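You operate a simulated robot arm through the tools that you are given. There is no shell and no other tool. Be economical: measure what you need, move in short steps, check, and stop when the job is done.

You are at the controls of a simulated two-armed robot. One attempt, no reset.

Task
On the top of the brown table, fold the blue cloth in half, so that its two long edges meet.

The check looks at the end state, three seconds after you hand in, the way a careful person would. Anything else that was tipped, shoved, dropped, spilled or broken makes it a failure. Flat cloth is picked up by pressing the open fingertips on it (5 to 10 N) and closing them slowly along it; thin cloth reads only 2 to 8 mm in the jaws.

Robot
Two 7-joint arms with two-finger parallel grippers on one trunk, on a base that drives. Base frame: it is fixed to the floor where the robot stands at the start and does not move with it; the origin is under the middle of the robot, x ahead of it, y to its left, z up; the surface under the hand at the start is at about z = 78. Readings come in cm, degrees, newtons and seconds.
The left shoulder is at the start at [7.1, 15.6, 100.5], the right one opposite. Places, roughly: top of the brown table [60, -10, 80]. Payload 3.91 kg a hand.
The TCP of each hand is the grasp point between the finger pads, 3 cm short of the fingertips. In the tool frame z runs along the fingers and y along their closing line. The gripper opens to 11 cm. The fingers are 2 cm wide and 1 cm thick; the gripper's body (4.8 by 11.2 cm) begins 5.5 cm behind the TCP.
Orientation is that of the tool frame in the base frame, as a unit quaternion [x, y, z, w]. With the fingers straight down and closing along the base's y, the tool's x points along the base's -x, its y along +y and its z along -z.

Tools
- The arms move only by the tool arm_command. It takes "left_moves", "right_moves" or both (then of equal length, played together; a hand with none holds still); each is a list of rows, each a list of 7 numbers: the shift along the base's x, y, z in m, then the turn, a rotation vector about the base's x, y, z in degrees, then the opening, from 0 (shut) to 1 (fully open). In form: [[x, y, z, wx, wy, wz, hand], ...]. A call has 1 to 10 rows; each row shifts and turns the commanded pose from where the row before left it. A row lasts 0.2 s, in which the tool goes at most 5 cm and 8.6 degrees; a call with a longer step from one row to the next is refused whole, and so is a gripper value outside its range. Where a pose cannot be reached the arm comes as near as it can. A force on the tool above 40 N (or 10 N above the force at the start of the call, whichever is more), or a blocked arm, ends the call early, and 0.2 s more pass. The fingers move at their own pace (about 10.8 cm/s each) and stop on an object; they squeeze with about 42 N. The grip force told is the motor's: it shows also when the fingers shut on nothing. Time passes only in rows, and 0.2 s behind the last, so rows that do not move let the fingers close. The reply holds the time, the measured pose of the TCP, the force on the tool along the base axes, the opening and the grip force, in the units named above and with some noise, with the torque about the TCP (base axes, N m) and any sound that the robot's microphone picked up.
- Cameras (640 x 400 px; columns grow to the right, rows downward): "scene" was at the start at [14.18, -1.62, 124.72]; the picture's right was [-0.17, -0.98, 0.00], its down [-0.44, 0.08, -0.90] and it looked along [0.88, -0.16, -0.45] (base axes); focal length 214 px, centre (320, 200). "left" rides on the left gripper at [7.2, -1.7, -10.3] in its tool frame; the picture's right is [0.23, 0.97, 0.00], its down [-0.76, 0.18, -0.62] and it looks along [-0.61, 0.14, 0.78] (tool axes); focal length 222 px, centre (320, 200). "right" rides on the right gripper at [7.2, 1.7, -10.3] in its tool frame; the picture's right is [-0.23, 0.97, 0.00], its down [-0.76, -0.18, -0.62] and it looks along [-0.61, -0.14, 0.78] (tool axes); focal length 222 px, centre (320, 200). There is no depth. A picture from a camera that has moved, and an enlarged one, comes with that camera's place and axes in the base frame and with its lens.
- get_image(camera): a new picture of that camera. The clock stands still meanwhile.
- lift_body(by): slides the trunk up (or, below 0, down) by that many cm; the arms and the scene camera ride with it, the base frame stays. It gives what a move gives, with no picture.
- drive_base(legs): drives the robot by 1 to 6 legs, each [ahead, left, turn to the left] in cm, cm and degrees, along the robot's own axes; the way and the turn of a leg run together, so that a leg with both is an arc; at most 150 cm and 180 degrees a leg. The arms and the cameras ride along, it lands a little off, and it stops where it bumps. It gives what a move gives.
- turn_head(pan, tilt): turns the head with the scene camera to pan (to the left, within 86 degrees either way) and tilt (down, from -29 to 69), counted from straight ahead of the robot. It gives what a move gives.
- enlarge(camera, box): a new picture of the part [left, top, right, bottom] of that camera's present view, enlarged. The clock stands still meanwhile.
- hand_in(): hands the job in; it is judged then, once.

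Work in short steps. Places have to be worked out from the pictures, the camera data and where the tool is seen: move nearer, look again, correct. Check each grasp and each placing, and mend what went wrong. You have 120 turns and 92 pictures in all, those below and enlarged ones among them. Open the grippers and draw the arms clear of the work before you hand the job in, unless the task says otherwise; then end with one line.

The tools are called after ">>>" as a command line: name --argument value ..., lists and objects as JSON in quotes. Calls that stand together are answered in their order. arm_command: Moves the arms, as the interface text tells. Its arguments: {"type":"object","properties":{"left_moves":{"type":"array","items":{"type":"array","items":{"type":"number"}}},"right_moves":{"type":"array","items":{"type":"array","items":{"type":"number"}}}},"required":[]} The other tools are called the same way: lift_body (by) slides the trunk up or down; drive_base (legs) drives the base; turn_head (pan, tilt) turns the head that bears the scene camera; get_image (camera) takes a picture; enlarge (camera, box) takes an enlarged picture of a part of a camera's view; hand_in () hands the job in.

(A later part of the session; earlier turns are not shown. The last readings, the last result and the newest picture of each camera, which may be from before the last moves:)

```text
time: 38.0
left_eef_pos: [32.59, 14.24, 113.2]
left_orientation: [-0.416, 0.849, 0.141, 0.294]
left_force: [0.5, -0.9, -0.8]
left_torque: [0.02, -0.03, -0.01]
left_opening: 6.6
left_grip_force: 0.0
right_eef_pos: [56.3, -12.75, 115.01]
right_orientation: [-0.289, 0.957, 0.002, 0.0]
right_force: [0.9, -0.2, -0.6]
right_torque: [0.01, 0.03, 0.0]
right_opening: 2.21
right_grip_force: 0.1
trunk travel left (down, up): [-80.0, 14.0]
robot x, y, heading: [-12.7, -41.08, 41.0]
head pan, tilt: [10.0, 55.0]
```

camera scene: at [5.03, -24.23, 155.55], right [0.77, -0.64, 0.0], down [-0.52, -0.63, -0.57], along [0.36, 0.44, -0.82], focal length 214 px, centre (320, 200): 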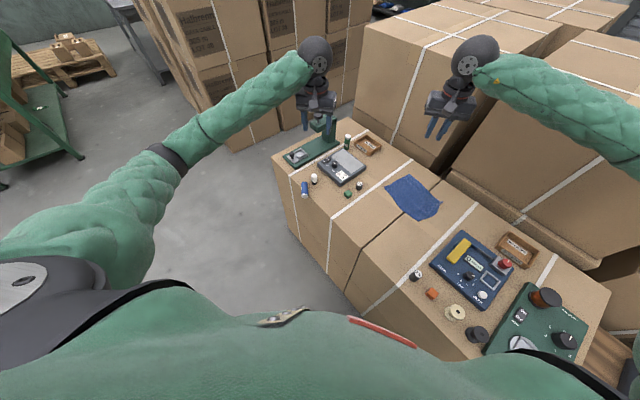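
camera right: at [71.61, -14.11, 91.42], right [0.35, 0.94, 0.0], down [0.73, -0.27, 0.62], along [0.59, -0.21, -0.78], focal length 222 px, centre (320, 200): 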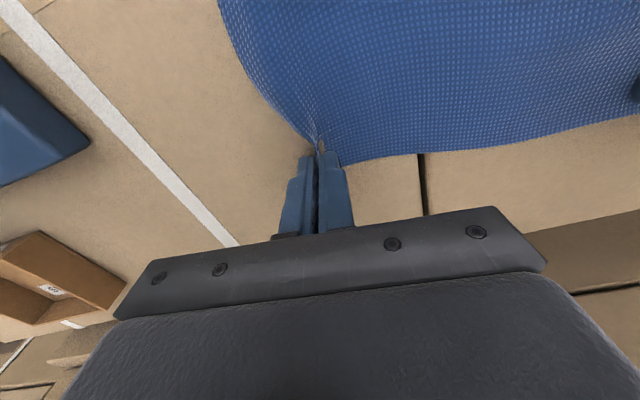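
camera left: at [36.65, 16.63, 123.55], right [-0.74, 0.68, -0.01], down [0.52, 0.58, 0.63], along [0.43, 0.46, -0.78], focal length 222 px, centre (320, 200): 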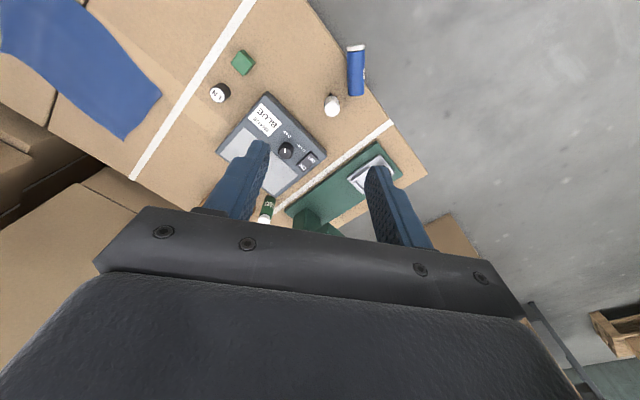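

Working so far: the tool now points 52° below horizontal along the bottle's heading. I'll finish pitching to about 15° and then lower the trunk.

>>> arm_command --left_moves '[[-0.01, 0, 0, 5.95, -4.57, 0, 0.55], [-0.01, 0, 0, 5.95, -4.57, 0, 0.55], [-0.01, 0, 0, 5.95, -4.57, 0, 0.55], [-0.01, 0.005, 0, 5.95, -4.57, 0, 0.55], [0, 0, 0, 5.95, -4.57, 0, 0.55]]'

>>> lift_body --by -22

>>> get_image --camera "scene"

>>> get_image --camera "left"

```text
time: 39.2
left_eef_pos: [28.65, 14.76, 113.24]
left_orientation: [-0.346, 0.711, 0.268, 0.55]
left_force: [0.3, 0.1, 0.7]
left_torque: [-0.03, 0.0, 0.01]
left_opening: 6.03
left_grip_force: 0.0
right_eef_pos: [56.43, -12.78, 115.12]
right_orientation: [-0.289, 0.957, 0.002, 0.0]
right_force: [0.4, 0.3, -0.6]
right_torque: [0.0, 0.0, 0.01]
right_opening: 2.2
right_grip_force: 0.1
trunk travel left (down, up): [-80.0, 14.0]
robot x, y, heading: [-12.87, -41.04, 40.5]
head pan, tilt: [10.0, 55.0]
```

```text
time: 41.5
left_eef_pos: [28.5, 14.75, 91.13]
left_orientation: [-0.347, 0.712, 0.267, 0.549]
left_force: [0.3, 1.3, -0.4]
left_torque: [-0.02, -0.01, -0.01]
left_opening: 6.06
left_grip_force: 0.1
right_eef_pos: [56.3, -12.69, 93.04]
right_orientation: [-0.289, 0.957, 0.002, 0.0]
right_force: [-1.0, 0.1, -1.0]
right_torque: [-0.01, 0.01, -0.03]
right_opening: 2.2
right_grip_force: 0.0
trunk travel left (down, up): [-58.0, 36.0]
robot x, y, heading: [-12.6, -41.11, 40.6]
head pan, tilt: [10.0, 55.0]
```

```text
59 pictures are left
camera scene: at [-4.21, -32.06, 133.56], right [0.77, -0.64, 0.0], down [-0.52, -0.63, -0.57], along [0.36, 0.44, -0.82], focal length 214 px, centre (320, 200)
```

scene: 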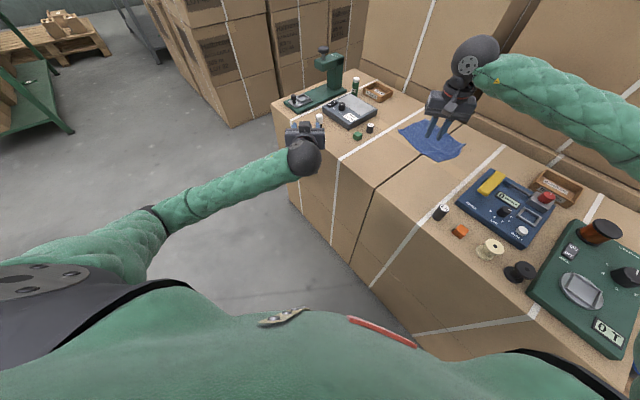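

```text
58 pictures are left
camera left: at [22.51, 4.41, 86.9], right [-0.8, 0.55, -0.22], down [-0.39, -0.21, 0.89], along [0.45, 0.8, 0.39], focal length 222 px, centre (320, 200)
```

left: 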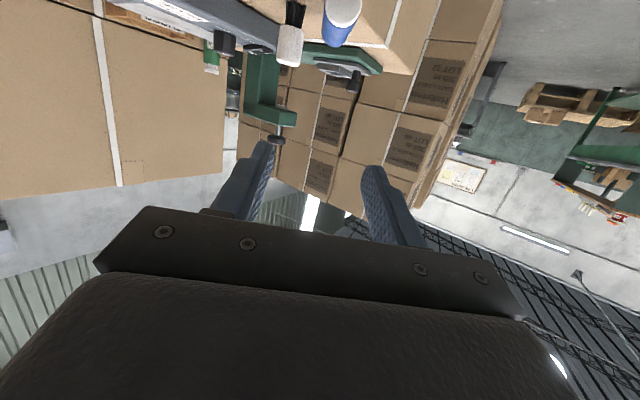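

The hand is lined up within a few mm. I'll lower it to z≈80.7 with a slight bias so the outer finger touches first and pushes the bottle onto the table, then check before advancing.

>>> arm_command --left_moves '[[0.003, -0.002, -0.025, 0, 0, 0, 0.55], [0, 0, -0.025, 0, 0, 0, 0.55], [0, 0, -0.025, 0, 0, 0, 0.55], [0, 0, -0.02, 0, 0, 0, 0.55], [0, 0, -0.01, 0, 0, 0, 0.55]]'

>>> get_image --camera "left"

>>> enlarge --camera "scene" --box '[250, 60, 410, 200]'

```text
time: 42.7
left_eef_pos: [28.87, 14.5, 80.85]
left_orientation: [-0.346, 0.711, 0.267, 0.55]
left_force: [-0.4, -0.3, 0.3]
left_torque: [-0.02, -0.02, 0.01]
left_opening: 6.05
left_grip_force: 0.1
right_eef_pos: [56.39, -12.68, 93.06]
right_orientation: [-0.289, 0.957, 0.002, 0.001]
right_force: [0.5, 0.2, -0.4]
right_torque: [-0.03, 0.01, -0.02]
right_opening: 2.18
right_grip_force: 0.1
trunk travel left (down, up): [-58.0, 36.0]
robot x, y, heading: [-12.81, -40.97, 40.5]
head pan, tilt: [10.0, 55.0]
```

```text
57 pictures are left
camera left: at [22.87, 4.23, 76.4], right [-0.8, 0.55, -0.22], down [-0.39, -0.21, 0.89], along [0.45, 0.8, 0.39], focal length 222 px, centre (320, 200)
```

left: 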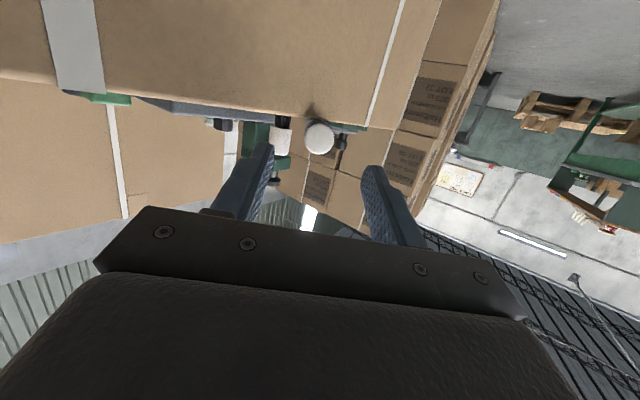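

```text
2.86 times, centred on (330, 130) of scene
camera zoom: at [-4.19, -32.05, 133.55], right [0.77, -0.64, 0.0], down [-0.52, -0.63, -0.57], along [0.36, 0.44, -0.82], focal length 613 px, centre (291, 400)
```

zoom: 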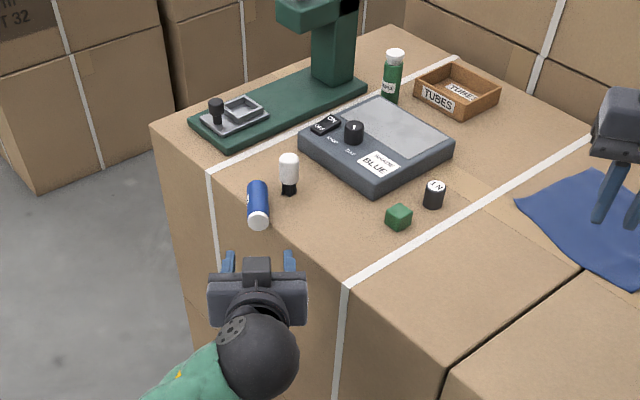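

The alignment is good. I'll advance 10 cm along the axis so the fingers straddle the cap end.

>>> arm_command --left_moves '[[0.0124, 0.0162, -0.001, 0, 0, 0, 0.55], [0.0124, 0.0162, -0.001, 0, 0, 0, 0.55], [0.0124, 0.0162, 0, 0, 0, 0, 0.55], [0.0124, 0.0162, 0, 0, 0, 0, 0.55], [0.0122, 0.016, 0, 0, 0, 0, 0.55]]'

>>> enlarge --camera "scene" --box '[270, 80, 366, 150]'

>>> get_image --camera "left"

```text
time: 43.9
left_eef_pos: [35.08, 22.65, 80.37]
left_orientation: [-0.347, 0.711, 0.268, 0.55]
left_force: [1.1, 0.5, 0.2]
left_torque: [-0.02, 0.0, 0.01]
left_opening: 6.04
left_grip_force: 0.0
right_eef_pos: [56.32, -12.59, 93.04]
right_orientation: [-0.29, 0.957, 0.002, 0.001]
right_force: [0.1, 0.5, -0.3]
right_torque: [0.0, -0.01, -0.02]
right_opening: 2.19
right_grip_force: 0.0
trunk travel left (down, up): [-58.0, 36.0]
robot x, y, heading: [-12.78, -40.52, 40.6]
head pan, tilt: [10.0, 55.0]
```

```text
5.71 times, centred on (318, 115) of scene
camera zoom: at [-4.16, -32.05, 133.54], right [0.77, -0.64, 0.0], down [-0.52, -0.63, -0.57], along [0.36, 0.44, -0.82], focal length 1226 px, centre (331, 686)
```

zoom: 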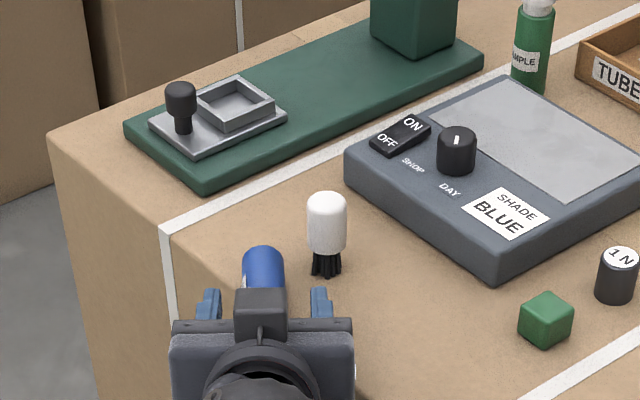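

```text
54 pictures are left
camera left: at [29.01, 12.33, 76.13], right [-0.8, 0.55, -0.22], down [-0.39, -0.21, 0.89], along [0.45, 0.8, 0.39], focal length 222 px, centre (320, 200)
```

left: 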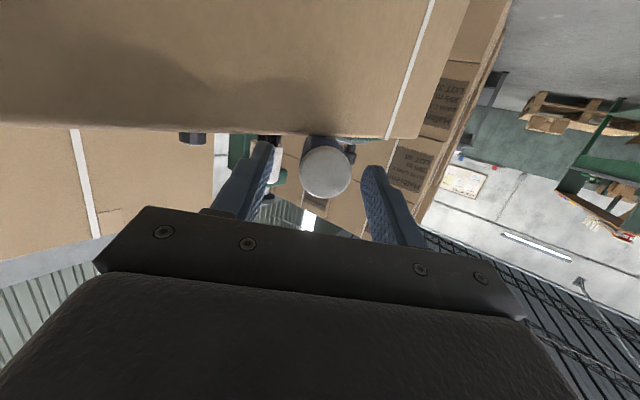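

The cap is centred, but only about 1 cm past the tips. I'll advance another 2.2 cm and close gently.

>>> arm_command --left_moves '[[0.0067, 0.0087, 0.001, 0, 0, 0, 0.55], [0.0067, 0.0087, 0, 0, 0, 0, 0.55], [0, 0, 0, 0, 0, 0, 0.45], [0, 0, 0, 0, 0, 0, 0.38], [0, 0, 0, 0, 0, 0, 0.34], [0, 0, 0, 0, 0, 0, 0.3], [0, 0, 0, 0, 0, 0, 0.2], [0, 0, 0, 0, 0, 0, 0.2]]'

>>> get_image --camera "left"

```text
time: 45.7
left_eef_pos: [36.28, 24.51, 80.61]
left_orientation: [-0.347, 0.712, 0.267, 0.549]
left_force: [-0.2, 1.4, 0.6]
left_torque: [0.01, 0.01, -0.02]
left_opening: 2.92
left_grip_force: 42.0
right_eef_pos: [56.31, -12.64, 93.05]
right_orientation: [-0.289, 0.957, 0.003, 0.001]
right_force: [0.0, -0.4, -0.2]
right_torque: [0.0, 0.01, 0.01]
right_opening: 2.21
right_grip_force: 0.0
trunk travel left (down, up): [-58.0, 36.0]
robot x, y, heading: [-12.81, -40.53, 40.7]
head pan, tilt: [10.0, 55.0]
```

```text
53 pictures are left
camera left: at [30.31, 14.04, 76.3], right [-0.8, 0.55, -0.22], down [-0.39, -0.21, 0.89], along [0.45, 0.8, 0.39], focal length 222 px, centre (320, 200)
```

left: 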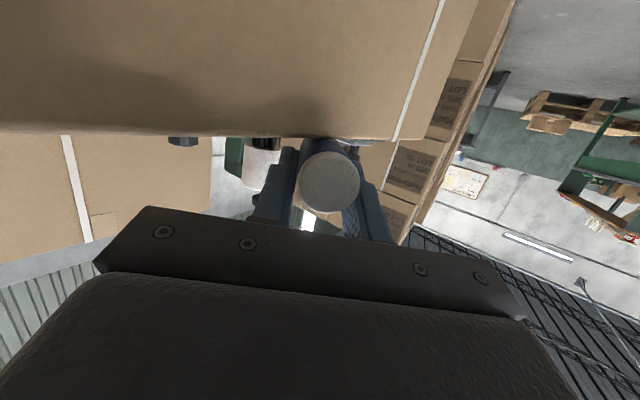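

The bottle is held firmly (2.9 cm, 42 N). I'll lift it 14 cm and then start pitching the hand down to bring it upright.

>>> arm_command --left_moves '[[0, 0, 0.01, 0, 0, 0, 0.2], [0, 0, 0.03, 0, 0, 0, 0.2], [0, 0, 0.03, 0, 0, 0, 0.2], [0, 0, 0.03, 0, 0, 0, 0.2], [0, 0, 0.03, -5.95, 4.57, 0, 0.2], [0, 0, 0.01, -5.95, 4.57, 0, 0.2], [0, 0, 0, -5.95, 4.57, 0, 0.2], [0, 0, 0, -5.95, 4.57, 0, 0.2], [0, 0, 0, -5.95, 4.57, 0, 0.2], [0, 0, 0, -5.95, 4.57, 0, 0.2]]'

>>> arm_command --left_moves '[[0, 0, 0, -5.95, 4.57, 0, 0.2], [0, 0, 0, -5.95, 4.57, 0, 0.2], [0, 0, 0, -5.95, 4.57, 0, 0.2], [0, 0, 0, -5.95, 4.57, 0, 0.2], [0, 0, 0, -5.95, 4.57, 0, 0.2], [0, 0, 0, -5.95, 4.57, 0, 0.2]]'

>>> enlarge --camera "scene" --box '[240, 40, 400, 160]'

>>> get_image --camera "left"

```text
time: 47.9
left_eef_pos: [36.39, 24.21, 94.58]
left_orientation: [-0.425, 0.867, 0.112, 0.235]
left_force: [0.3, 0.3, -1.6]
left_torque: [0.0, 0.01, -0.01]
left_opening: 2.88
left_grip_force: 42.2
right_eef_pos: [56.5, -12.82, 93.05]
right_orientation: [-0.289, 0.957, 0.003, 0.0]
right_force: [0.0, -0.2, -0.1]
right_torque: [0.01, 0.02, 0.02]
right_opening: 2.21
right_grip_force: 0.1
trunk travel left (down, up): [-58.0, 36.0]
robot x, y, heading: [-12.79, -40.85, 40.5]
head pan, tilt: [10.0, 55.0]
```

```text
time: 49.4
left_eef_pos: [45.04, 37.63, 82.58]
left_orientation: [-0.436, 0.892, -0.058, -0.108]
left_force: [6.5, 3.6, 21.8]
left_torque: [0.19, -0.19, 0.0]
left_opening: 2.89
left_grip_force: 42.0
left hand out of reach, approached as far as the arm can: row 1, 2, 3, 4, 5, 6
right_eef_pos: [56.23, -12.69, 93.29]
right_orientation: [-0.288, 0.958, 0.003, 0.001]
right_force: [-0.1, 0.9, 0.0]
right_torque: [-0.03, -0.04, -0.03]
right_opening: 2.21
right_grip_force: 0.0
trunk travel left (down, up): [-58.0, 36.0]
robot x, y, heading: [-12.61, -40.94, 40.4]
head pan, tilt: [10.0, 55.0]
stopped in row 6 (left hand): the force on the tool passed its limit at 53 N (the readings are from after the stop); the commanded pose is now the measured one
```

```text
3.33 times, centred on (320, 100) of scene
camera zoom: at [-4.27, -32.21, 133.55], right [0.77, -0.64, 0.0], down [-0.52, -0.63, -0.57], along [0.36, 0.44, -0.82], focal length 715 px, centre (320, 533)
```

zoom: 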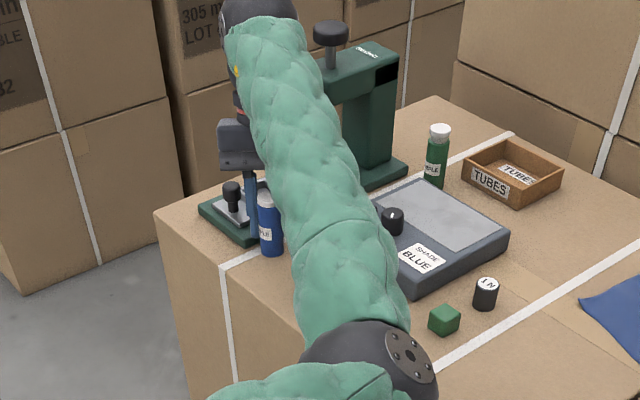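

```text
51 pictures are left
camera left: at [43.34, 33.07, 94.52], right [-0.9, 0.42, 0.04], down [0.4, 0.81, 0.42], along [0.14, 0.4, -0.91], focal length 222 px, centre (320, 200)
```

left: 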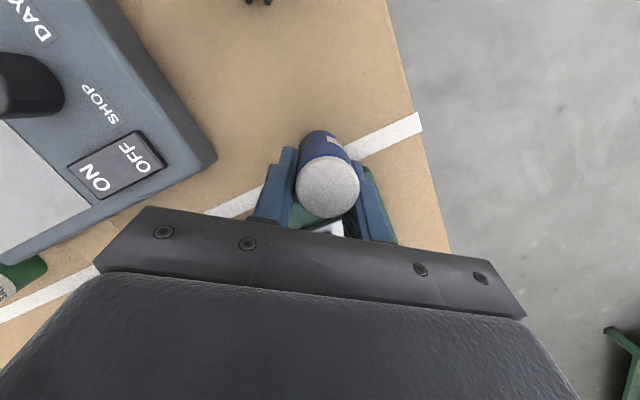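

The arm swung through a reconfiguration, but the bottle is still held. It's now upright with its bottom on the table at about (44.5, 37), roughly 2 cm from where it started. I'll ease up a little to see how the arm responds.

>>> arm_command --left_moves '[[0, 0, 0.004, 0, 0, 0, 0.2], [0, 0, 0.003, 0, 0, 0, 0.2], [0, 0, 0, 0, 0, 0, 0.2]]'

>>> get_image --camera "scene"

```text
time: 50.2
left_eef_pos: [45.04, 38.12, 82.61]
left_orientation: [-0.437, 0.891, -0.059, -0.109]
left_force: [0.7, -0.1, -0.9]
left_torque: [0.05, -0.02, -0.01]
left_opening: 2.86
left_grip_force: 41.2
left hand out of reach, approached as far as the arm can: row 1
right_eef_pos: [56.35, -12.71, 93.09]
right_orientation: [-0.288, 0.958, 0.003, 0.0]
right_force: [0.1, 0.1, -0.2]
right_torque: [0.04, 0.02, -0.02]
right_opening: 2.2
right_grip_force: 0.1
trunk travel left (down, up): [-58.0, 36.0]
robot x, y, heading: [-12.66, -40.75, 40.3]
head pan, tilt: [10.0, 55.0]
```

```text
50 pictures are left
camera scene: at [-4.19, -32.09, 133.53], right [0.77, -0.64, 0.0], down [-0.52, -0.63, -0.57], along [0.36, 0.44, -0.82], focal length 214 px, centre (320, 200)
```

scene: 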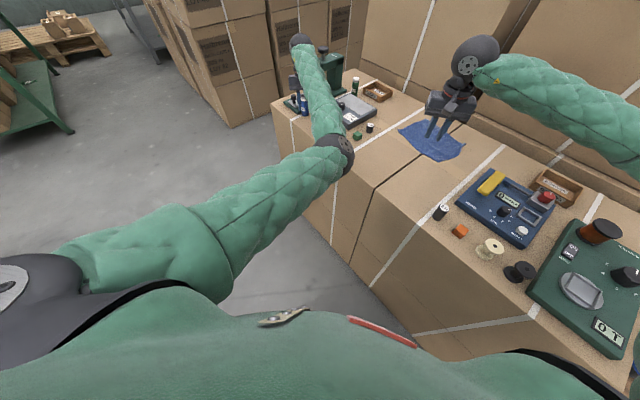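

The load is off the tool and the hand is near its reach limit. I'll lift 1.5 cm and bring the bottle back towards its original spot.

>>> arm_command --left_moves '[[0, 0, 0.008, 0, 0, 0, 0.2], [0, 0, 0.008, 0, 0, 0, 0.2], [-0.004, -0.008, 0, 0, 0, 0, 0.2], [-0.004, -0.008, 0, 0, 0, 0, 0.2], [-0.004, -0.007, 0, 0, 0, 0, 0.2], [0, 0, 0, 0, 0, 0, 0.2]]'

>>> get_image --camera "left"

>>> enlarge --camera "scene" --box '[260, 40, 380, 150]'

```text
time: 51.6
left_eef_pos: [45.09, 38.24, 83.17]
left_orientation: [-0.435, 0.892, -0.06, -0.109]
left_force: [0.4, 0.6, -0.8]
left_torque: [0.01, 0.0, -0.01]
left_opening: 2.89
left_grip_force: 41.7
left hand out of reach, approached as far as the arm can: row 1, 3, 4, 5
right_eef_pos: [56.44, -12.87, 93.05]
right_orientation: [-0.288, 0.958, 0.002, -0.001]
right_force: [0.6, 0.4, -0.5]
right_torque: [-0.02, -0.01, -0.01]
right_opening: 2.24
right_grip_force: 0.0
trunk travel left (down, up): [-58.0, 36.0]
robot x, y, heading: [-12.54, -40.91, 40.6]
head pan, tilt: [10.0, 55.0]
```

```text
49 pictures are left
camera left: at [43.54, 33.78, 95.15], right [-0.9, 0.42, 0.05], down [0.4, 0.82, 0.41], along [0.14, 0.39, -0.91], focal length 222 px, centre (320, 200)
```

left: 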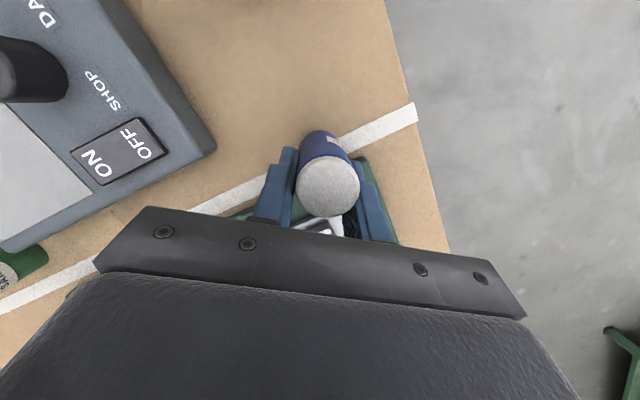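

```text
3.64 times, centred on (320, 95) of scene
camera zoom: at [-4.17, -32.09, 133.55], right [0.77, -0.64, 0.0], down [-0.52, -0.63, -0.57], along [0.36, 0.44, -0.82], focal length 780 px, centre (320, 582)
```

zoom: 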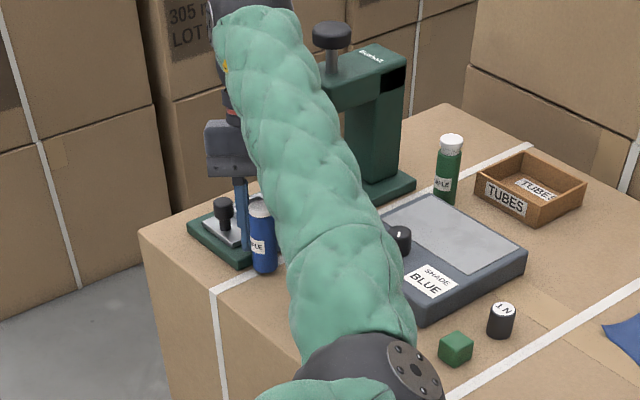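

The arm can't come closer in this pose, so I'll raise the trunk 3 cm and use the base to shift the bottle about (−1, −2.5) cm.

>>> lift_body --by 3

>>> drive_base --legs '[[-2.4, -1.2, 0]]'

>>> get_image --camera "left"

```text
time: 52.4
left_eef_pos: [45.12, 38.18, 86.15]
left_orientation: [-0.436, 0.891, -0.059, -0.11]
left_force: [-0.9, -0.7, 0.0]
left_torque: [0.04, -0.01, 0.02]
left_opening: 2.87
left_grip_force: 41.8
right_eef_pos: [56.44, -12.63, 96.04]
right_orientation: [-0.287, 0.958, 0.002, 0.0]
right_force: [0.6, 0.1, 0.5]
right_torque: [0.0, 0.02, -0.02]
right_opening: 2.19
right_grip_force: 0.0
trunk travel left (down, up): [-61.0, 33.0]
robot x, y, heading: [-12.89, -40.63, 40.8]
head pan, tilt: [10.0, 55.0]
```

```text
time: 53.2
left_eef_pos: [44.05, 35.62, 86.32]
left_orientation: [-0.436, 0.892, -0.059, -0.109]
left_force: [0.6, -0.1, -1.1]
left_torque: [0.02, 0.0, 0.01]
left_opening: 2.88
left_grip_force: 42.0
right_eef_pos: [55.31, -15.29, 96.09]
right_orientation: [-0.289, 0.957, 0.002, 0.0]
right_force: [-0.1, -0.6, 0.3]
right_torque: [0.02, -0.02, 0.04]
right_opening: 2.19
right_grip_force: 0.0
trunk travel left (down, up): [-61.0, 33.0]
robot x, y, heading: [-13.79, -43.56, 40.5]
head pan, tilt: [10.0, 55.0]
```

```text
47 pictures are left
camera left: at [42.51, 31.17, 98.28], right [-0.9, 0.42, 0.05], down [0.4, 0.82, 0.42], along [0.14, 0.39, -0.91], focal length 222 px, centre (320, 200)
```

left: 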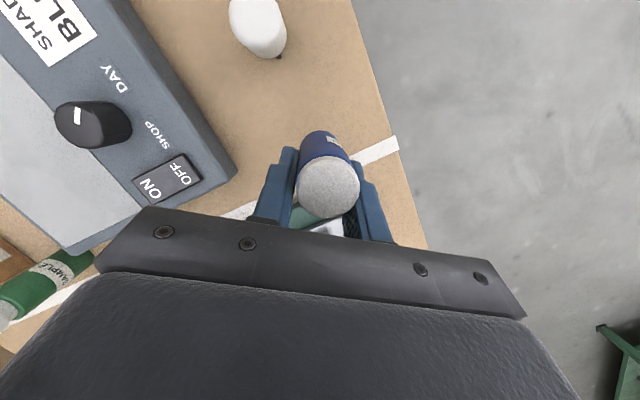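

The bottle is above its original spot. I'll lower it with the trunk to just above contact.

>>> lift_body --by -3.4

```text
time: 54.0
left_eef_pos: [44.12, 35.82, 82.89]
left_orientation: [-0.435, 0.892, -0.06, -0.11]
left_force: [0.0, 0.0, -1.1]
left_torque: [0.01, -0.03, 0.03]
left_opening: 2.86
left_grip_force: 41.8
right_eef_pos: [55.22, -15.24, 92.66]
right_orientation: [-0.288, 0.958, 0.002, 0.001]
right_force: [0.3, -0.6, 0.1]
right_torque: [0.01, 0.01, 0.01]
right_opening: 2.21
right_grip_force: 0.0
trunk travel left (down, up): [-57.6, 36.4]
robot x, y, heading: [-13.8, -43.65, 40.6]
head pan, tilt: [10.0, 55.0]
```

I'll lower it a few more millimetres and watch the force.

>>> lift_body --by -0.4

>>> enlarge --camera "scene" --box '[260, 40, 380, 150]'

```text
time: 54.5
left_eef_pos: [44.07, 35.84, 82.68]
left_orientation: [-0.437, 0.891, -0.061, -0.108]
left_force: [2.2, 1.5, 9.3]
left_torque: [0.17, -0.07, 0.0]
left_opening: 2.86
left_grip_force: 41.8
right_eef_pos: [55.31, -15.41, 92.38]
right_orientation: [-0.288, 0.958, 0.002, -0.001]
right_force: [0.6, 0.2, 0.3]
right_torque: [-0.01, -0.05, 0.03]
right_opening: 2.2
right_grip_force: 0.0
trunk travel left (down, up): [-57.2, 36.8]
robot x, y, heading: [-13.92, -43.33, 40.4]
head pan, tilt: [10.0, 55.0]
```

```text
3.64 times, centred on (320, 95) of scene
camera zoom: at [-5.25, -34.62, 132.77], right [0.77, -0.64, 0.0], down [-0.52, -0.63, -0.57], along [0.36, 0.44, -0.82], focal length 780 px, centre (320, 582)
```

zoom: 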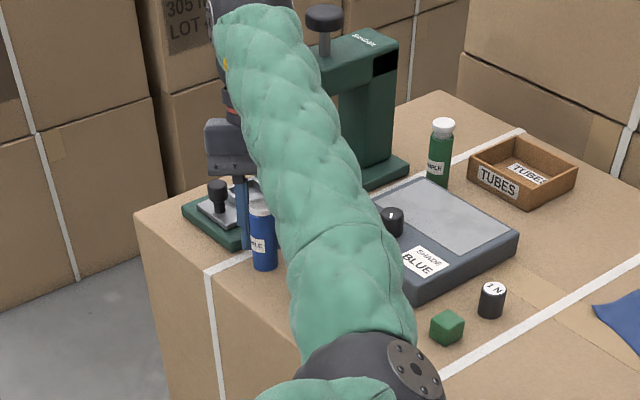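

It's resting on the table with 9 N. I'll open gently and let it settle.

>>> arm_command --left_moves '[[0, 0, 0, 0, 0, 0, 0.3], [0, 0, 0, 0, 0, 0, 0.34], [0, 0, 0, 0, 0, 0, 0.42], [0, 0, 0, 0, 0, 0, 0.42]]'

>>> get_image --camera "left"

```text
time: 55.5
left_eef_pos: [44.02, 35.75, 82.49]
left_orientation: [-0.435, 0.892, -0.06, -0.109]
left_force: [0.1, -0.9, -0.7]
left_torque: [0.04, 0.03, 0.01]
left_opening: 4.63
left_grip_force: 0.1
right_eef_pos: [55.33, -15.28, 92.3]
right_orientation: [-0.288, 0.958, 0.002, 0.0]
right_force: [-0.4, -0.3, 0.5]
right_torque: [0.01, 0.03, 0.02]
right_opening: 2.2
right_grip_force: 0.0
trunk travel left (down, up): [-57.2, 36.8]
robot x, y, heading: [-13.7, -43.4, 40.4]
head pan, tilt: [10.0, 55.0]
```

```text
45 pictures are left
camera left: at [42.54, 31.27, 94.38], right [-0.9, 0.42, 0.05], down [0.4, 0.82, 0.41], along [0.14, 0.39, -0.91], focal length 222 px, centre (320, 200)
```

left: 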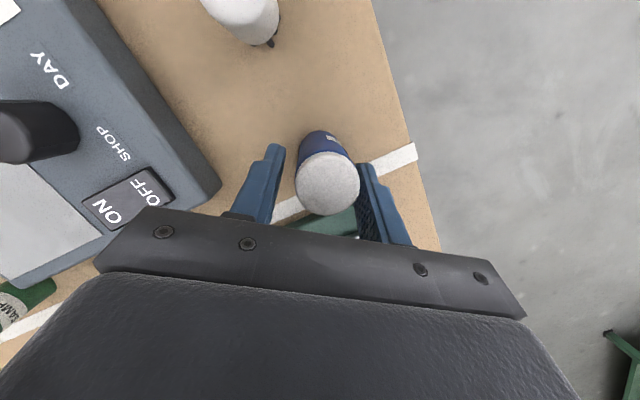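

It stands. I'll open a little wider for clearance and then raise the trunk straight up.

>>> arm_command --left_moves '[[0, 0, 0, 0, 0, 0, 0.47], [0, 0, 0, 0, 0, 0, 0.52], [0, 0, 0, 0, 0, 0, 0.52]]'

>>> lift_body --by 25

>>> get_image --camera "scene"

>>> get_image --camera "left"

```text
time: 56.3
left_eef_pos: [44.0, 35.79, 82.49]
left_orientation: [-0.436, 0.891, -0.06, -0.109]
left_force: [0.0, 0.1, 0.2]
left_torque: [0.01, 0.0, 0.02]
left_opening: 5.75
left_grip_force: 0.0
right_eef_pos: [55.3, -15.35, 92.25]
right_orientation: [-0.288, 0.958, 0.002, 0.0]
right_force: [0.2, -0.4, -1.0]
right_torque: [0.01, 0.0, 0.02]
right_opening: 2.18
right_grip_force: 0.1
trunk travel left (down, up): [-57.2, 36.8]
robot x, y, heading: [-13.93, -43.6, 40.4]
head pan, tilt: [10.0, 55.0]
```

```text
time: 58.9
left_eef_pos: [44.03, 35.76, 107.47]
left_orientation: [-0.435, 0.892, -0.06, -0.11]
left_force: [0.8, -0.8, 0.5]
left_torque: [0.0, 0.01, -0.03]
left_opening: 5.71
left_grip_force: 0.1
right_eef_pos: [55.32, -15.26, 117.25]
right_orientation: [-0.288, 0.958, 0.003, 0.0]
right_force: [0.0, -0.1, -0.6]
right_torque: [0.02, 0.03, -0.02]
right_opening: 2.2
right_grip_force: 0.1
trunk travel left (down, up): [-82.2, 11.8]
robot x, y, heading: [-13.75, -43.35, 40.4]
head pan, tilt: [10.0, 55.0]
```

```text
44 pictures are left
camera scene: at [-5.17, -34.56, 157.73], right [0.77, -0.64, 0.0], down [-0.52, -0.63, -0.57], along [0.36, 0.44, -0.82], focal length 214 px, centre (320, 200)
```

scene: 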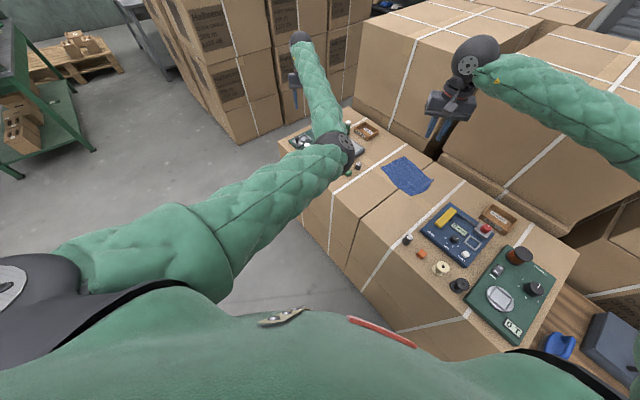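

```text
43 pictures are left
camera left: at [42.57, 31.29, 119.35], right [-0.9, 0.42, 0.05], down [0.4, 0.82, 0.41], along [0.14, 0.39, -0.91], focal length 222 px, centre (320, 200)
```

left: 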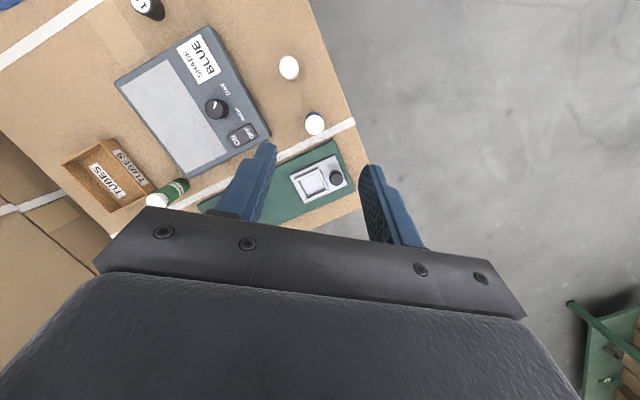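

The blue bottle stands upright at (43.2, 34.3), practically its original place. Before undoing the awkward arm pose I'll back the robot off the table.

>>> drive_base --legs '[[-32, 0, 0]]'

>>> arm_command --left_moves '[[-0.02, -0.02, 0.02, 5.5, -4.3, 0, 0.3], [-0.02, -0.02, 0.02, 5.5, -4.3, 0, 0.3], [-0.025, -0.02, 0.01, 0, 0, 0, 0.28], [-0.025, -0.02, 0, 0, 0, 0, 0.28], [-0.025, -0.02, 0, 0, 0, 0, 0.28], [-0.025, -0.02, 0, 0, 0, 0, 0.28]]'

>>> get_image --camera "scene"

```text
time: 61.0
left_eef_pos: [19.67, 14.7, 107.54]
left_orientation: [-0.435, 0.892, -0.06, -0.109]
left_force: [0.1, -0.3, 0.3]
left_torque: [-0.01, 0.01, 0.02]
left_opening: 5.71
left_grip_force: 0.0
right_eef_pos: [30.85, -36.23, 117.27]
right_orientation: [-0.288, 0.958, 0.002, 0.0]
right_force: [-0.3, 0.0, 0.2]
right_torque: [-0.01, -0.01, 0.02]
right_opening: 2.21
right_grip_force: 0.1
trunk travel left (down, up): [-82.2, 11.8]
robot x, y, heading: [-38.34, -64.31, 40.5]
head pan, tilt: [10.0, 55.0]
```

```text
time: 62.6
left_eef_pos: [9.19, 16.36, 109.78]
left_orientation: [-0.456, 0.89, 0.011, 0.024]
left_force: [0.2, 0.5, 0.6]
left_torque: [0.0, -0.05, 0.01]
left_opening: 3.07
left_grip_force: 0.0
left hand out of reach, approached as far as the arm can: row 1, 2, 3, 4, 5, 6
right_eef_pos: [30.69, -36.25, 117.3]
right_orientation: [-0.288, 0.958, 0.003, 0.001]
right_force: [0.1, 0.5, -0.2]
right_torque: [0.03, 0.03, -0.02]
right_opening: 2.2
right_grip_force: 0.0
trunk travel left (down, up): [-82.2, 11.8]
robot x, y, heading: [-38.15, -64.17, 40.6]
head pan, tilt: [10.0, 55.0]
stopped in row 6 (left hand): the arm was blocked; the commanded pose is now the measured one
```

```text
42 pictures are left
camera scene: at [-29.72, -55.55, 157.75], right [0.77, -0.64, 0.0], down [-0.52, -0.63, -0.57], along [0.36, 0.44, -0.82], focal length 214 px, centre (320, 200)
```

scene: 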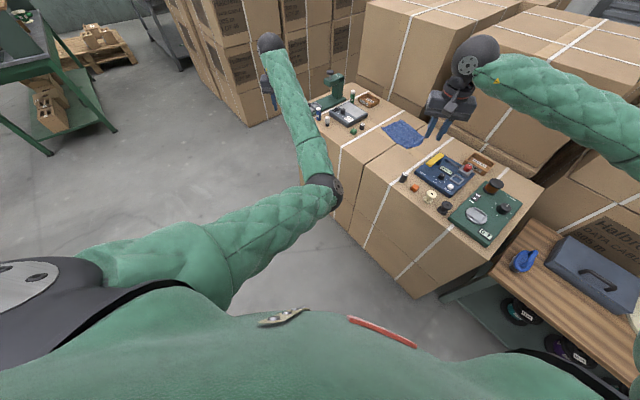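

The left arm is wound against a joint limit. With free space around it, I'll pitch the hand back up the way it was before the flip to unwind the wrist.

>>> arm_command --left_moves '[[0, 0, 0.01, 6.2, -5.0, 0, 0.28], [0, 0, 0.01, 6.2, -5.0, 0, 0.28], [0, 0, 0.01, 6.2, -5.0, 0, 0.28], [0, 0, 0.01, 6.2, -5.0, 0, 0.28], [0, 0, 0.01, 6.2, -5.0, 0, 0.28], [0, 0, 0.01, 6.2, -5.0, 0, 0.28], [0, 0, 0, 6.2, -5.0, 0, 0.28], [0, 0, 0, 6.2, -5.0, 0, 0.28]]'

>>> get_image --camera "scene"

```text
time: 63.7
left_eef_pos: [8.82, 20.34, 127.71]
left_orientation: [-0.435, 0.807, 0.163, 0.364]
left_force: [0.6, 0.1, -0.1]
left_torque: [-0.02, 0.0, 0.01]
left_opening: 3.09
left_grip_force: 0.1
right_eef_pos: [30.76, -36.31, 117.28]
right_orientation: [-0.289, 0.957, 0.003, 0.001]
right_force: [-0.2, -0.3, -0.2]
right_torque: [-0.02, 0.0, -0.01]
right_opening: 2.19
right_grip_force: 0.1
trunk travel left (down, up): [-82.2, 11.8]
robot x, y, heading: [-38.48, -64.21, 40.5]
head pan, tilt: [10.0, 55.0]
stopped in row 5 (left hand): the arm was blocked; the commanded pose is now the measured one
```

```text
41 pictures are left
camera scene: at [-29.77, -55.56, 157.75], right [0.77, -0.64, 0.0], down [-0.52, -0.63, -0.57], along [0.36, 0.44, -0.82], focal length 214 px, centre (320, 200)
```

scene: 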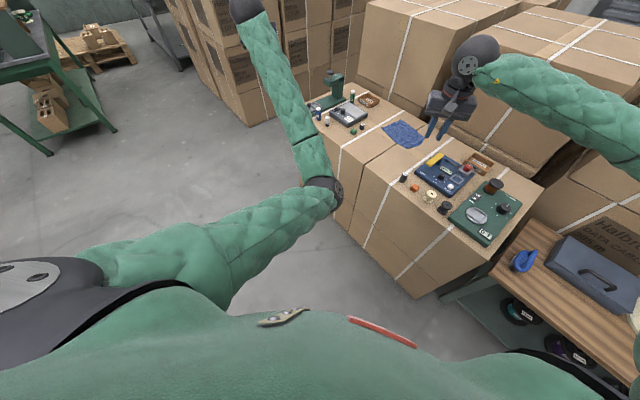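

The elbow is still folded inward. I'll steer the hand towards a pose that worked before the flip, near (11, 1, 119) from here, and see whether the elbow comes back out.

>>> arm_command --left_moves '[[0, -0.025, 0, 0, 0, 0, 0.28], [0, -0.025, -0.01, 0, 0, 0, 0.28], [0.005, -0.025, -0.01, 0, 0, 0, 0.28], [0.005, -0.025, -0.01, 0, 0, 0, 0.28], [0.005, -0.025, -0.01, 0, 0, 0, 0.28], [0.005, -0.025, -0.01, 0, 0, 0, 0.28], [0, -0.025, -0.01, 0, 0, 0, 0.28], [0, -0.025, -0.01, 0, 0, 0, 0.28]]'

>>> get_image --camera "scene"

```text
time: 64.8
left_eef_pos: [8.57, 13.54, 138.49]
left_orientation: [-0.433, 0.765, 0.193, 0.436]
left_force: [0.0, 0.5, -0.5]
left_torque: [-0.02, 0.02, 0.02]
left_opening: 3.06
left_grip_force: 0.0
right_eef_pos: [30.83, -36.34, 117.36]
right_orientation: [-0.288, 0.958, 0.002, 0.001]
right_force: [0.4, 0.0, 1.0]
right_torque: [0.01, -0.04, 0.0]
right_opening: 2.19
right_grip_force: 0.0
trunk travel left (down, up): [-82.2, 11.8]
robot x, y, heading: [-38.43, -64.33, 40.7]
head pan, tilt: [10.0, 55.0]
stopped in row 5 (left hand): the arm was blocked; the commanded pose is now the measured one
```

```text
40 pictures are left
camera scene: at [-29.76, -55.67, 157.76], right [0.77, -0.64, 0.0], down [-0.52, -0.63, -0.57], along [0.36, 0.44, -0.82], focal length 214 px, centre (320, 200)
```

scene: 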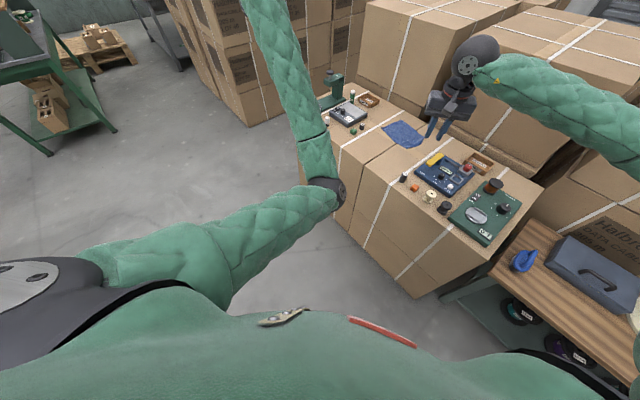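

The upper arm seems stuck against a shoulder limit. I'll swing the hand out to the robot's left, which is open space, to draw it away from that limit.

>>> arm_command --left_moves '[[-0.025, 0.03, 0, 0, 0, 4, 0.28], [-0.025, 0.03, 0, 0, 0, 4, 0.28], [-0.025, 0.03, 0, 0, 0, 4, 0.28], [-0.025, 0.03, 0, 0, 0, 4, 0.28], [-0.025, 0.03, 0, 0, 0, 4, 0.28], [-0.025, 0.03, 0, 0, 0, 4, 0.28], [-0.025, 0.03, 0, 0, 0, 4, 0.28], [-0.025, 0.03, 0, 0, 0, 4, 0.28]]'

>>> get_image --camera "scene"

```text
time: 66.6
left_eef_pos: [-11.26, 37.5, 138.1]
left_orientation: [0.629, -0.616, -0.304, -0.365]
left_force: [-0.5, 0.7, -0.9]
left_torque: [0.02, 0.0, -0.01]
left_opening: 3.08
left_grip_force: 0.1
right_eef_pos: [30.8, -36.14, 117.25]
right_orientation: [-0.288, 0.958, 0.0, 0.001]
right_force: [1.2, 0.0, -0.3]
right_torque: [-0.01, 0.02, 0.0]
right_opening: 2.2
right_grip_force: 0.1
trunk travel left (down, up): [-82.2, 11.8]
robot x, y, heading: [-38.03, -64.45, 40.7]
head pan, tilt: [10.0, 55.0]
```

```text
39 pictures are left
camera scene: at [-29.8, -55.4, 157.74], right [0.77, -0.64, 0.0], down [-0.52, -0.63, -0.57], along [0.36, 0.44, -0.82], focal length 214 px, centre (320, 200)
```

scene: 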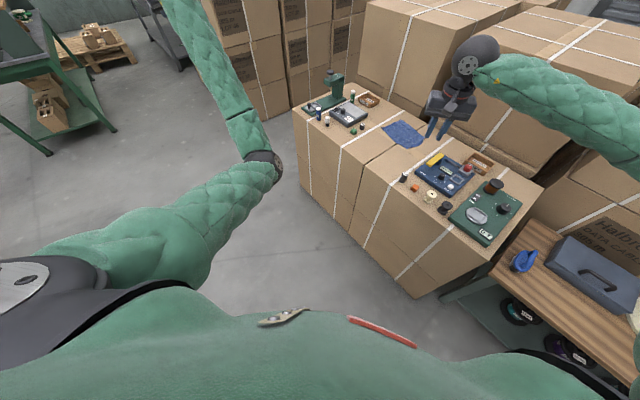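

It moves freely again. Turning the left tool to the right should push the elbow outward, as it did at the very start, so I'll yaw it by −80° while drifting the hand rightward.

>>> arm_command --left_moves '[[0, 0, 0, 0, 0, -8, 0.28], [0, 0, 0, 0, 0, -8, 0.28], [0, 0, 0, 0, 0, -8, 0.28], [0, 0, 0, 0, 0, -8, 0.28], [0.01, -0.012, 0, 0, 0, -8, 0.28], [0.01, -0.012, 0, 0, 0, -8, 0.28], [0.01, -0.012, 0, 0, 0, -8, 0.28], [0.01, -0.012, 0, 0, 0, -8, 0.28], [0.01, -0.012, 0, 0, 0, -8, 0.28], [0.01, -0.012, 0, 0, 0, -8, 0.28]]'

>>> get_image --camera "scene"

```text
time: 68.8
left_eef_pos: [-5.26, 30.17, 138.08]
left_orientation: [-0.084, 0.876, -0.003, 0.475]
left_force: [-0.2, 0.1, -0.7]
left_torque: [0.01, 0.02, -0.02]
left_opening: 3.06
left_grip_force: 0.2
right_eef_pos: [30.75, -36.15, 117.37]
right_orientation: [-0.288, 0.958, 0.002, 0.001]
right_force: [-0.2, -0.8, -0.1]
right_torque: [-0.04, -0.02, -0.01]
right_opening: 2.21
right_grip_force: 0.1
trunk travel left (down, up): [-82.2, 11.8]
robot x, y, heading: [-38.21, -64.55, 40.3]
head pan, tilt: [10.0, 55.0]
```

```text
38 pictures are left
camera scene: at [-29.75, -55.47, 157.74], right [0.77, -0.64, 0.0], down [-0.52, -0.63, -0.57], along [0.36, 0.44, -0.82], focal length 214 px, centre (320, 200)
```

scene: 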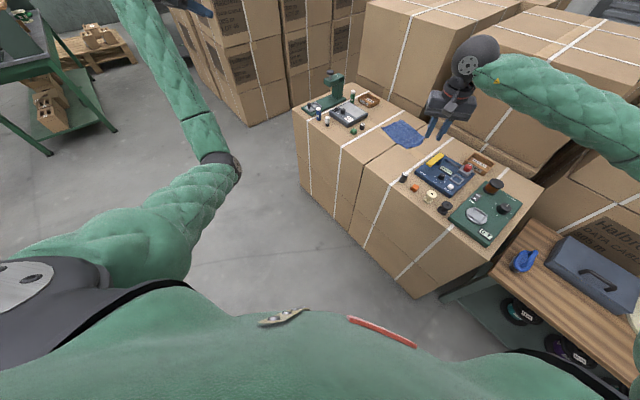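

The elbow is moving outward. Now I'll level the tool to vertical while bringing the hand right and down.

>>> arm_command --left_moves '[[0, -0.02, 0, 0, 7, 0, 0.28], [0, -0.02, 0, 0, 7, 0, 0.28], [0, -0.03, -0.01, 0, 7, 0, 0.28], [0, -0.03, -0.01, 0, 7, 0, 0.28], [0, -0.03, -0.015, 0, 7, 0, 0.28], [0, -0.03, -0.015, 0, 7, 0, 0.28], [0, -0.03, -0.02, 0, 7, 0, 0.28], [0, -0.03, -0.02, 0, 7, 0, 0.28], [0.01, -0.03, -0.02, 0, 0, 0, 0.28], [0.01, -0.03, -0.02, 0, 0, 0, 0.28]]'

>>> get_image --camera "scene"

```text
time: 71.0
left_eef_pos: [-3.3, 2.24, 125.04]
left_orientation: [-0.076, 0.996, 0.037, 0.006]
left_force: [-1.1, -0.3, -0.3]
left_torque: [0.04, 0.02, -0.01]
left_opening: 3.09
left_grip_force: 0.0
right_eef_pos: [30.85, -36.24, 117.31]
right_orientation: [-0.288, 0.958, 0.001, 0.0]
right_force: [0.0, 0.2, 0.5]
right_torque: [0.01, 0.02, -0.04]
right_opening: 2.2
right_grip_force: 0.2
trunk travel left (down, up): [-82.2, 11.8]
robot x, y, heading: [-38.44, -64.55, 40.7]
head pan, tilt: [10.0, 55.0]
```

```text
37 pictures are left
camera scene: at [-29.69, -55.51, 157.75], right [0.77, -0.64, 0.0], down [-0.52, -0.63, -0.57], along [0.36, 0.44, -0.82], focal length 214 px, centre (320, 200)
```

scene: 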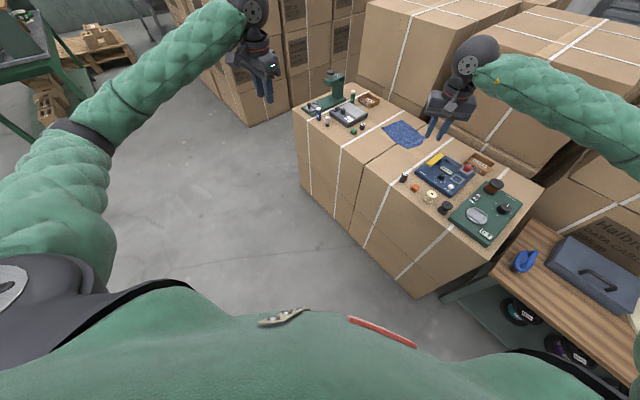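

The elbow is back outside and high. I'll turn the robot straight and drive back to centre on the cloth, keeping the trunk raised this time.

>>> drive_base --legs '[[0, 0, -40.6], [0, 56.5, 0], [37, 0, 0]]'

>>> turn_head --pan 0 --tilt 48

>>> get_image --camera "scene"

```text
time: 78.0
left_eef_pos: [69.07, 18.73, 125.07]
left_orientation: [0.278, 0.96, 0.033, 0.021]
left_force: [0.0, -0.9, 0.1]
left_torque: [-0.02, 0.03, -0.05]
left_opening: 3.08
left_grip_force: 0.1
right_eef_pos: [69.52, -32.62, 117.18]
right_orientation: [0.066, 0.998, 0.001, 0.001]
right_force: [0.0, -0.1, 0.9]
right_torque: [-0.01, 0.01, -0.02]
right_opening: 2.21
right_grip_force: 0.0
trunk travel left (down, up): [-82.2, 11.8]
robot x, y, heading: [-1.17, -8.24, -0.6]
head pan, tilt: [10.0, 55.0]
```

```text
time: 78.8
left_eef_pos: [69.18, 18.67, 125.1]
left_orientation: [0.279, 0.96, 0.032, 0.019]
left_force: [-0.2, -0.1, -0.5]
left_torque: [0.02, -0.01, 0.01]
left_opening: 3.07
left_grip_force: 0.1
right_eef_pos: [69.55, -32.51, 117.22]
right_orientation: [0.066, 0.998, 0.002, 0.001]
right_force: [0.3, -0.7, 0.5]
right_torque: [0.03, 0.02, -0.04]
right_opening: 2.22
right_grip_force: 0.1
trunk travel left (down, up): [-82.2, 11.8]
robot x, y, heading: [-0.77, -8.36, -0.5]
head pan, tilt: [0.0, 48.0]
```

```text
36 pictures are left
camera scene: at [12.1, -8.54, 158.65], right [-0.01, -1.0, 0.0], down [-0.74, 0.01, -0.67], along [0.67, -0.01, -0.74], focal length 214 px, centre (320, 200)
```

scene: 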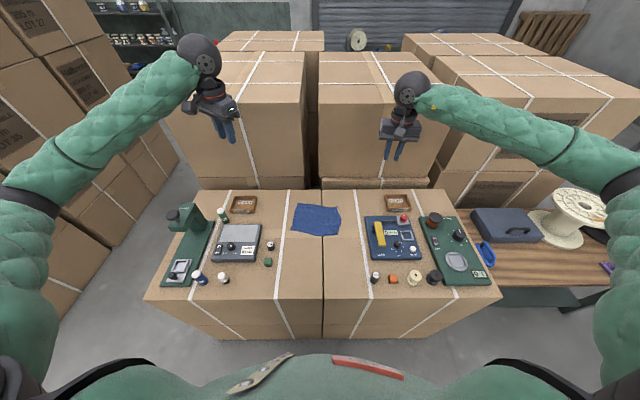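

All items stand and the elbows are high. I'll re-measure the cloth after the earlier disturbance.

>>> enlarge --camera "scene" --box '[256, 180, 384, 260]'

```text
5.00 times, centred on (320, 220) of scene
camera zoom: at [12.1, -8.54, 158.65], right [-0.01, -1.0, 0.0], down [-0.74, 0.01, -0.67], along [0.67, -0.01, -0.74], focal length 1072 px, centre (320, 100)
```

zoom: 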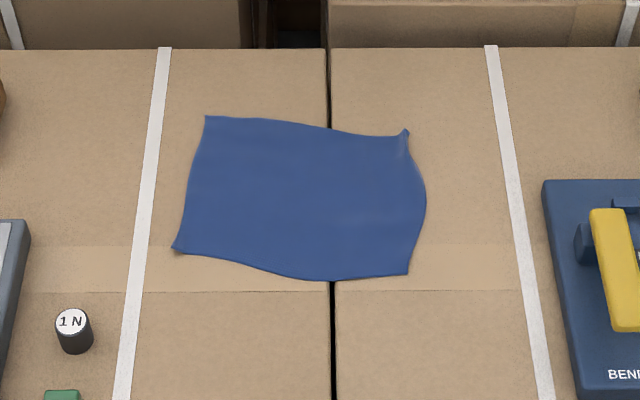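

The far corners are now at about (82, 1.8) and (80, −18). I'll bring both hands to a hover above them and level the left tool.

>>> arm_command --left_moves '[[0.0117, -0.0175, -0.03, -0.29, 0.3, 2.65, 0.28], [0.0117, -0.0175, -0.03, -0.29, 0.3, 2.65, 0.28], [0.0117, -0.0175, -0.03, -0.29, 0.3, 2.65, 0.28], [0.0117, -0.0175, -0.03, -0.29, 0.3, 2.65, 0.28], [0.0117, -0.0175, -0.03, -0.29, 0.3, 2.65, 0.28], [0.0117, -0.0175, -0.03, -0.29, 0.3, 2.65, 0.28], [0.0117, -0.0175, -0.03, -0.29, 0.3, 2.65, 0.28], [0.0117, -0.0175, -0.03, -0.29, 0.3, 2.65, 0.28], [0.0117, -0.0175, -0.03, -0.29, 0.3, 2.65, 0.28], [0.0117, -0.0175, -0.03, -0.29, 0.3, 2.65, 0.28]]' --right_moves '[[0.0094, 0.0155, -0.022, 0, 0, 0, 0.28], [0.0094, 0.0155, -0.022, 0, 0, 0, 0.28], [0.0094, 0.0155, -0.022, 0, 0, 0, 0.28], [0.0094, 0.0155, -0.022, 0, 0, 0, 0.28], [0.0094, 0.0155, -0.022, 0, 0, 0, 0.28], [0.0094, 0.0155, -0.022, 0, 0, 0, 0.28], [0.0094, 0.0155, -0.022, 0, 0, 0, 0.28], [0.0094, 0.0155, -0.022, 0, 0, 0, 0.28], [0.0094, 0.0155, -0.022, 0, 0, 0, 0.28], [0.0094, 0.0155, -0.022, 0, 0, 0, 0.28]]'

>>> get_image --camera "scene"

>>> get_image --camera "left"

>>> get_image --camera "right"

```text
time: 81.0
left_eef_pos: [80.95, 1.17, 95.01]
left_orientation: [0.051, 0.999, 0.005, -0.006]
left_force: [0.2, -0.5, 0.3]
left_torque: [-0.01, 0.04, -0.03]
left_opening: 3.08
left_grip_force: 0.1
right_eef_pos: [79.12, -16.98, 95.14]
right_orientation: [0.067, 0.998, 0.001, 0.0]
right_force: [0.7, -1.1, -1.1]
right_torque: [0.01, 0.01, -0.01]
right_opening: 3.07
right_grip_force: 0.1
trunk travel left (down, up): [-82.2, 11.8]
robot x, y, heading: [-1.13, -8.25, -0.4]
head pan, tilt: [0.0, 48.0]
```

```text
34 pictures are left
camera scene: at [12.2, -8.55, 158.66], right [-0.01, -1.0, 0.0], down [-0.74, 0.01, -0.67], along [0.67, -0.01, -0.74], focal length 214 px, centre (320, 200)
```

scene: 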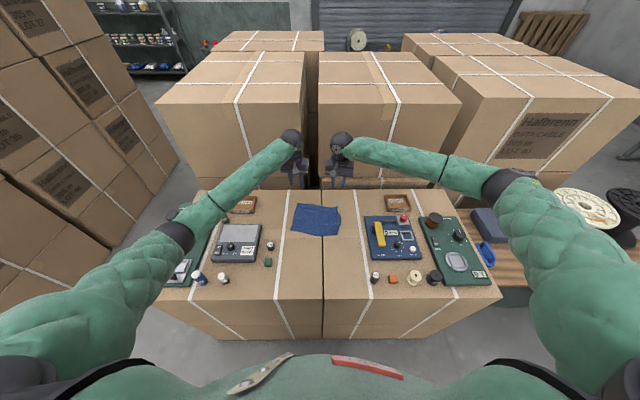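

```text
33 pictures are left
camera left: at [73.6, 0.15, 105.55], right [-0.13, 0.99, 0.01], down [0.78, 0.09, 0.61], along [0.61, 0.09, -0.79], focal length 222 px, centre (320, 200)
```

left: 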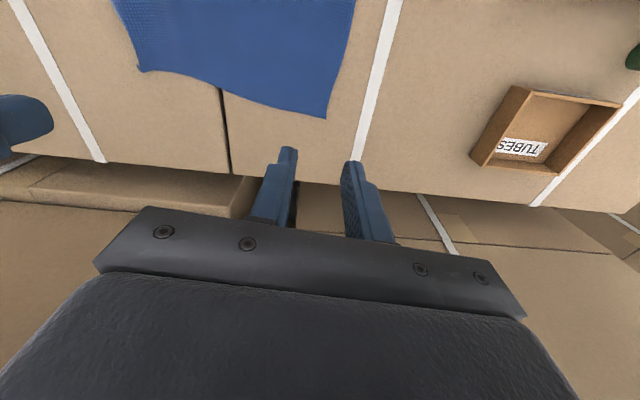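

```text
32 pictures are left
camera right: at [72.15, -14.36, 105.49], right [0.35, 0.94, 0.0], down [0.73, -0.28, 0.62], along [0.58, -0.22, -0.78], focal length 222 px, centre (320, 200)
```

right: 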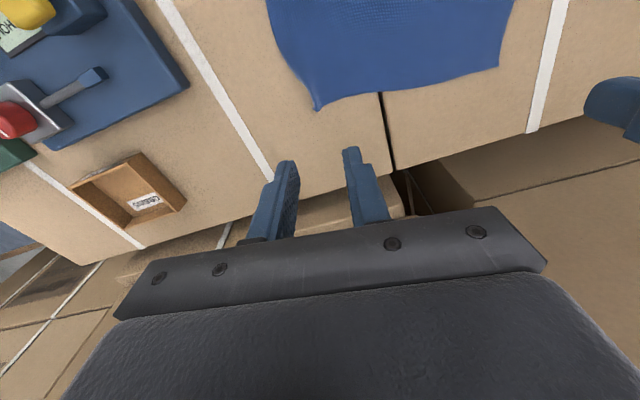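

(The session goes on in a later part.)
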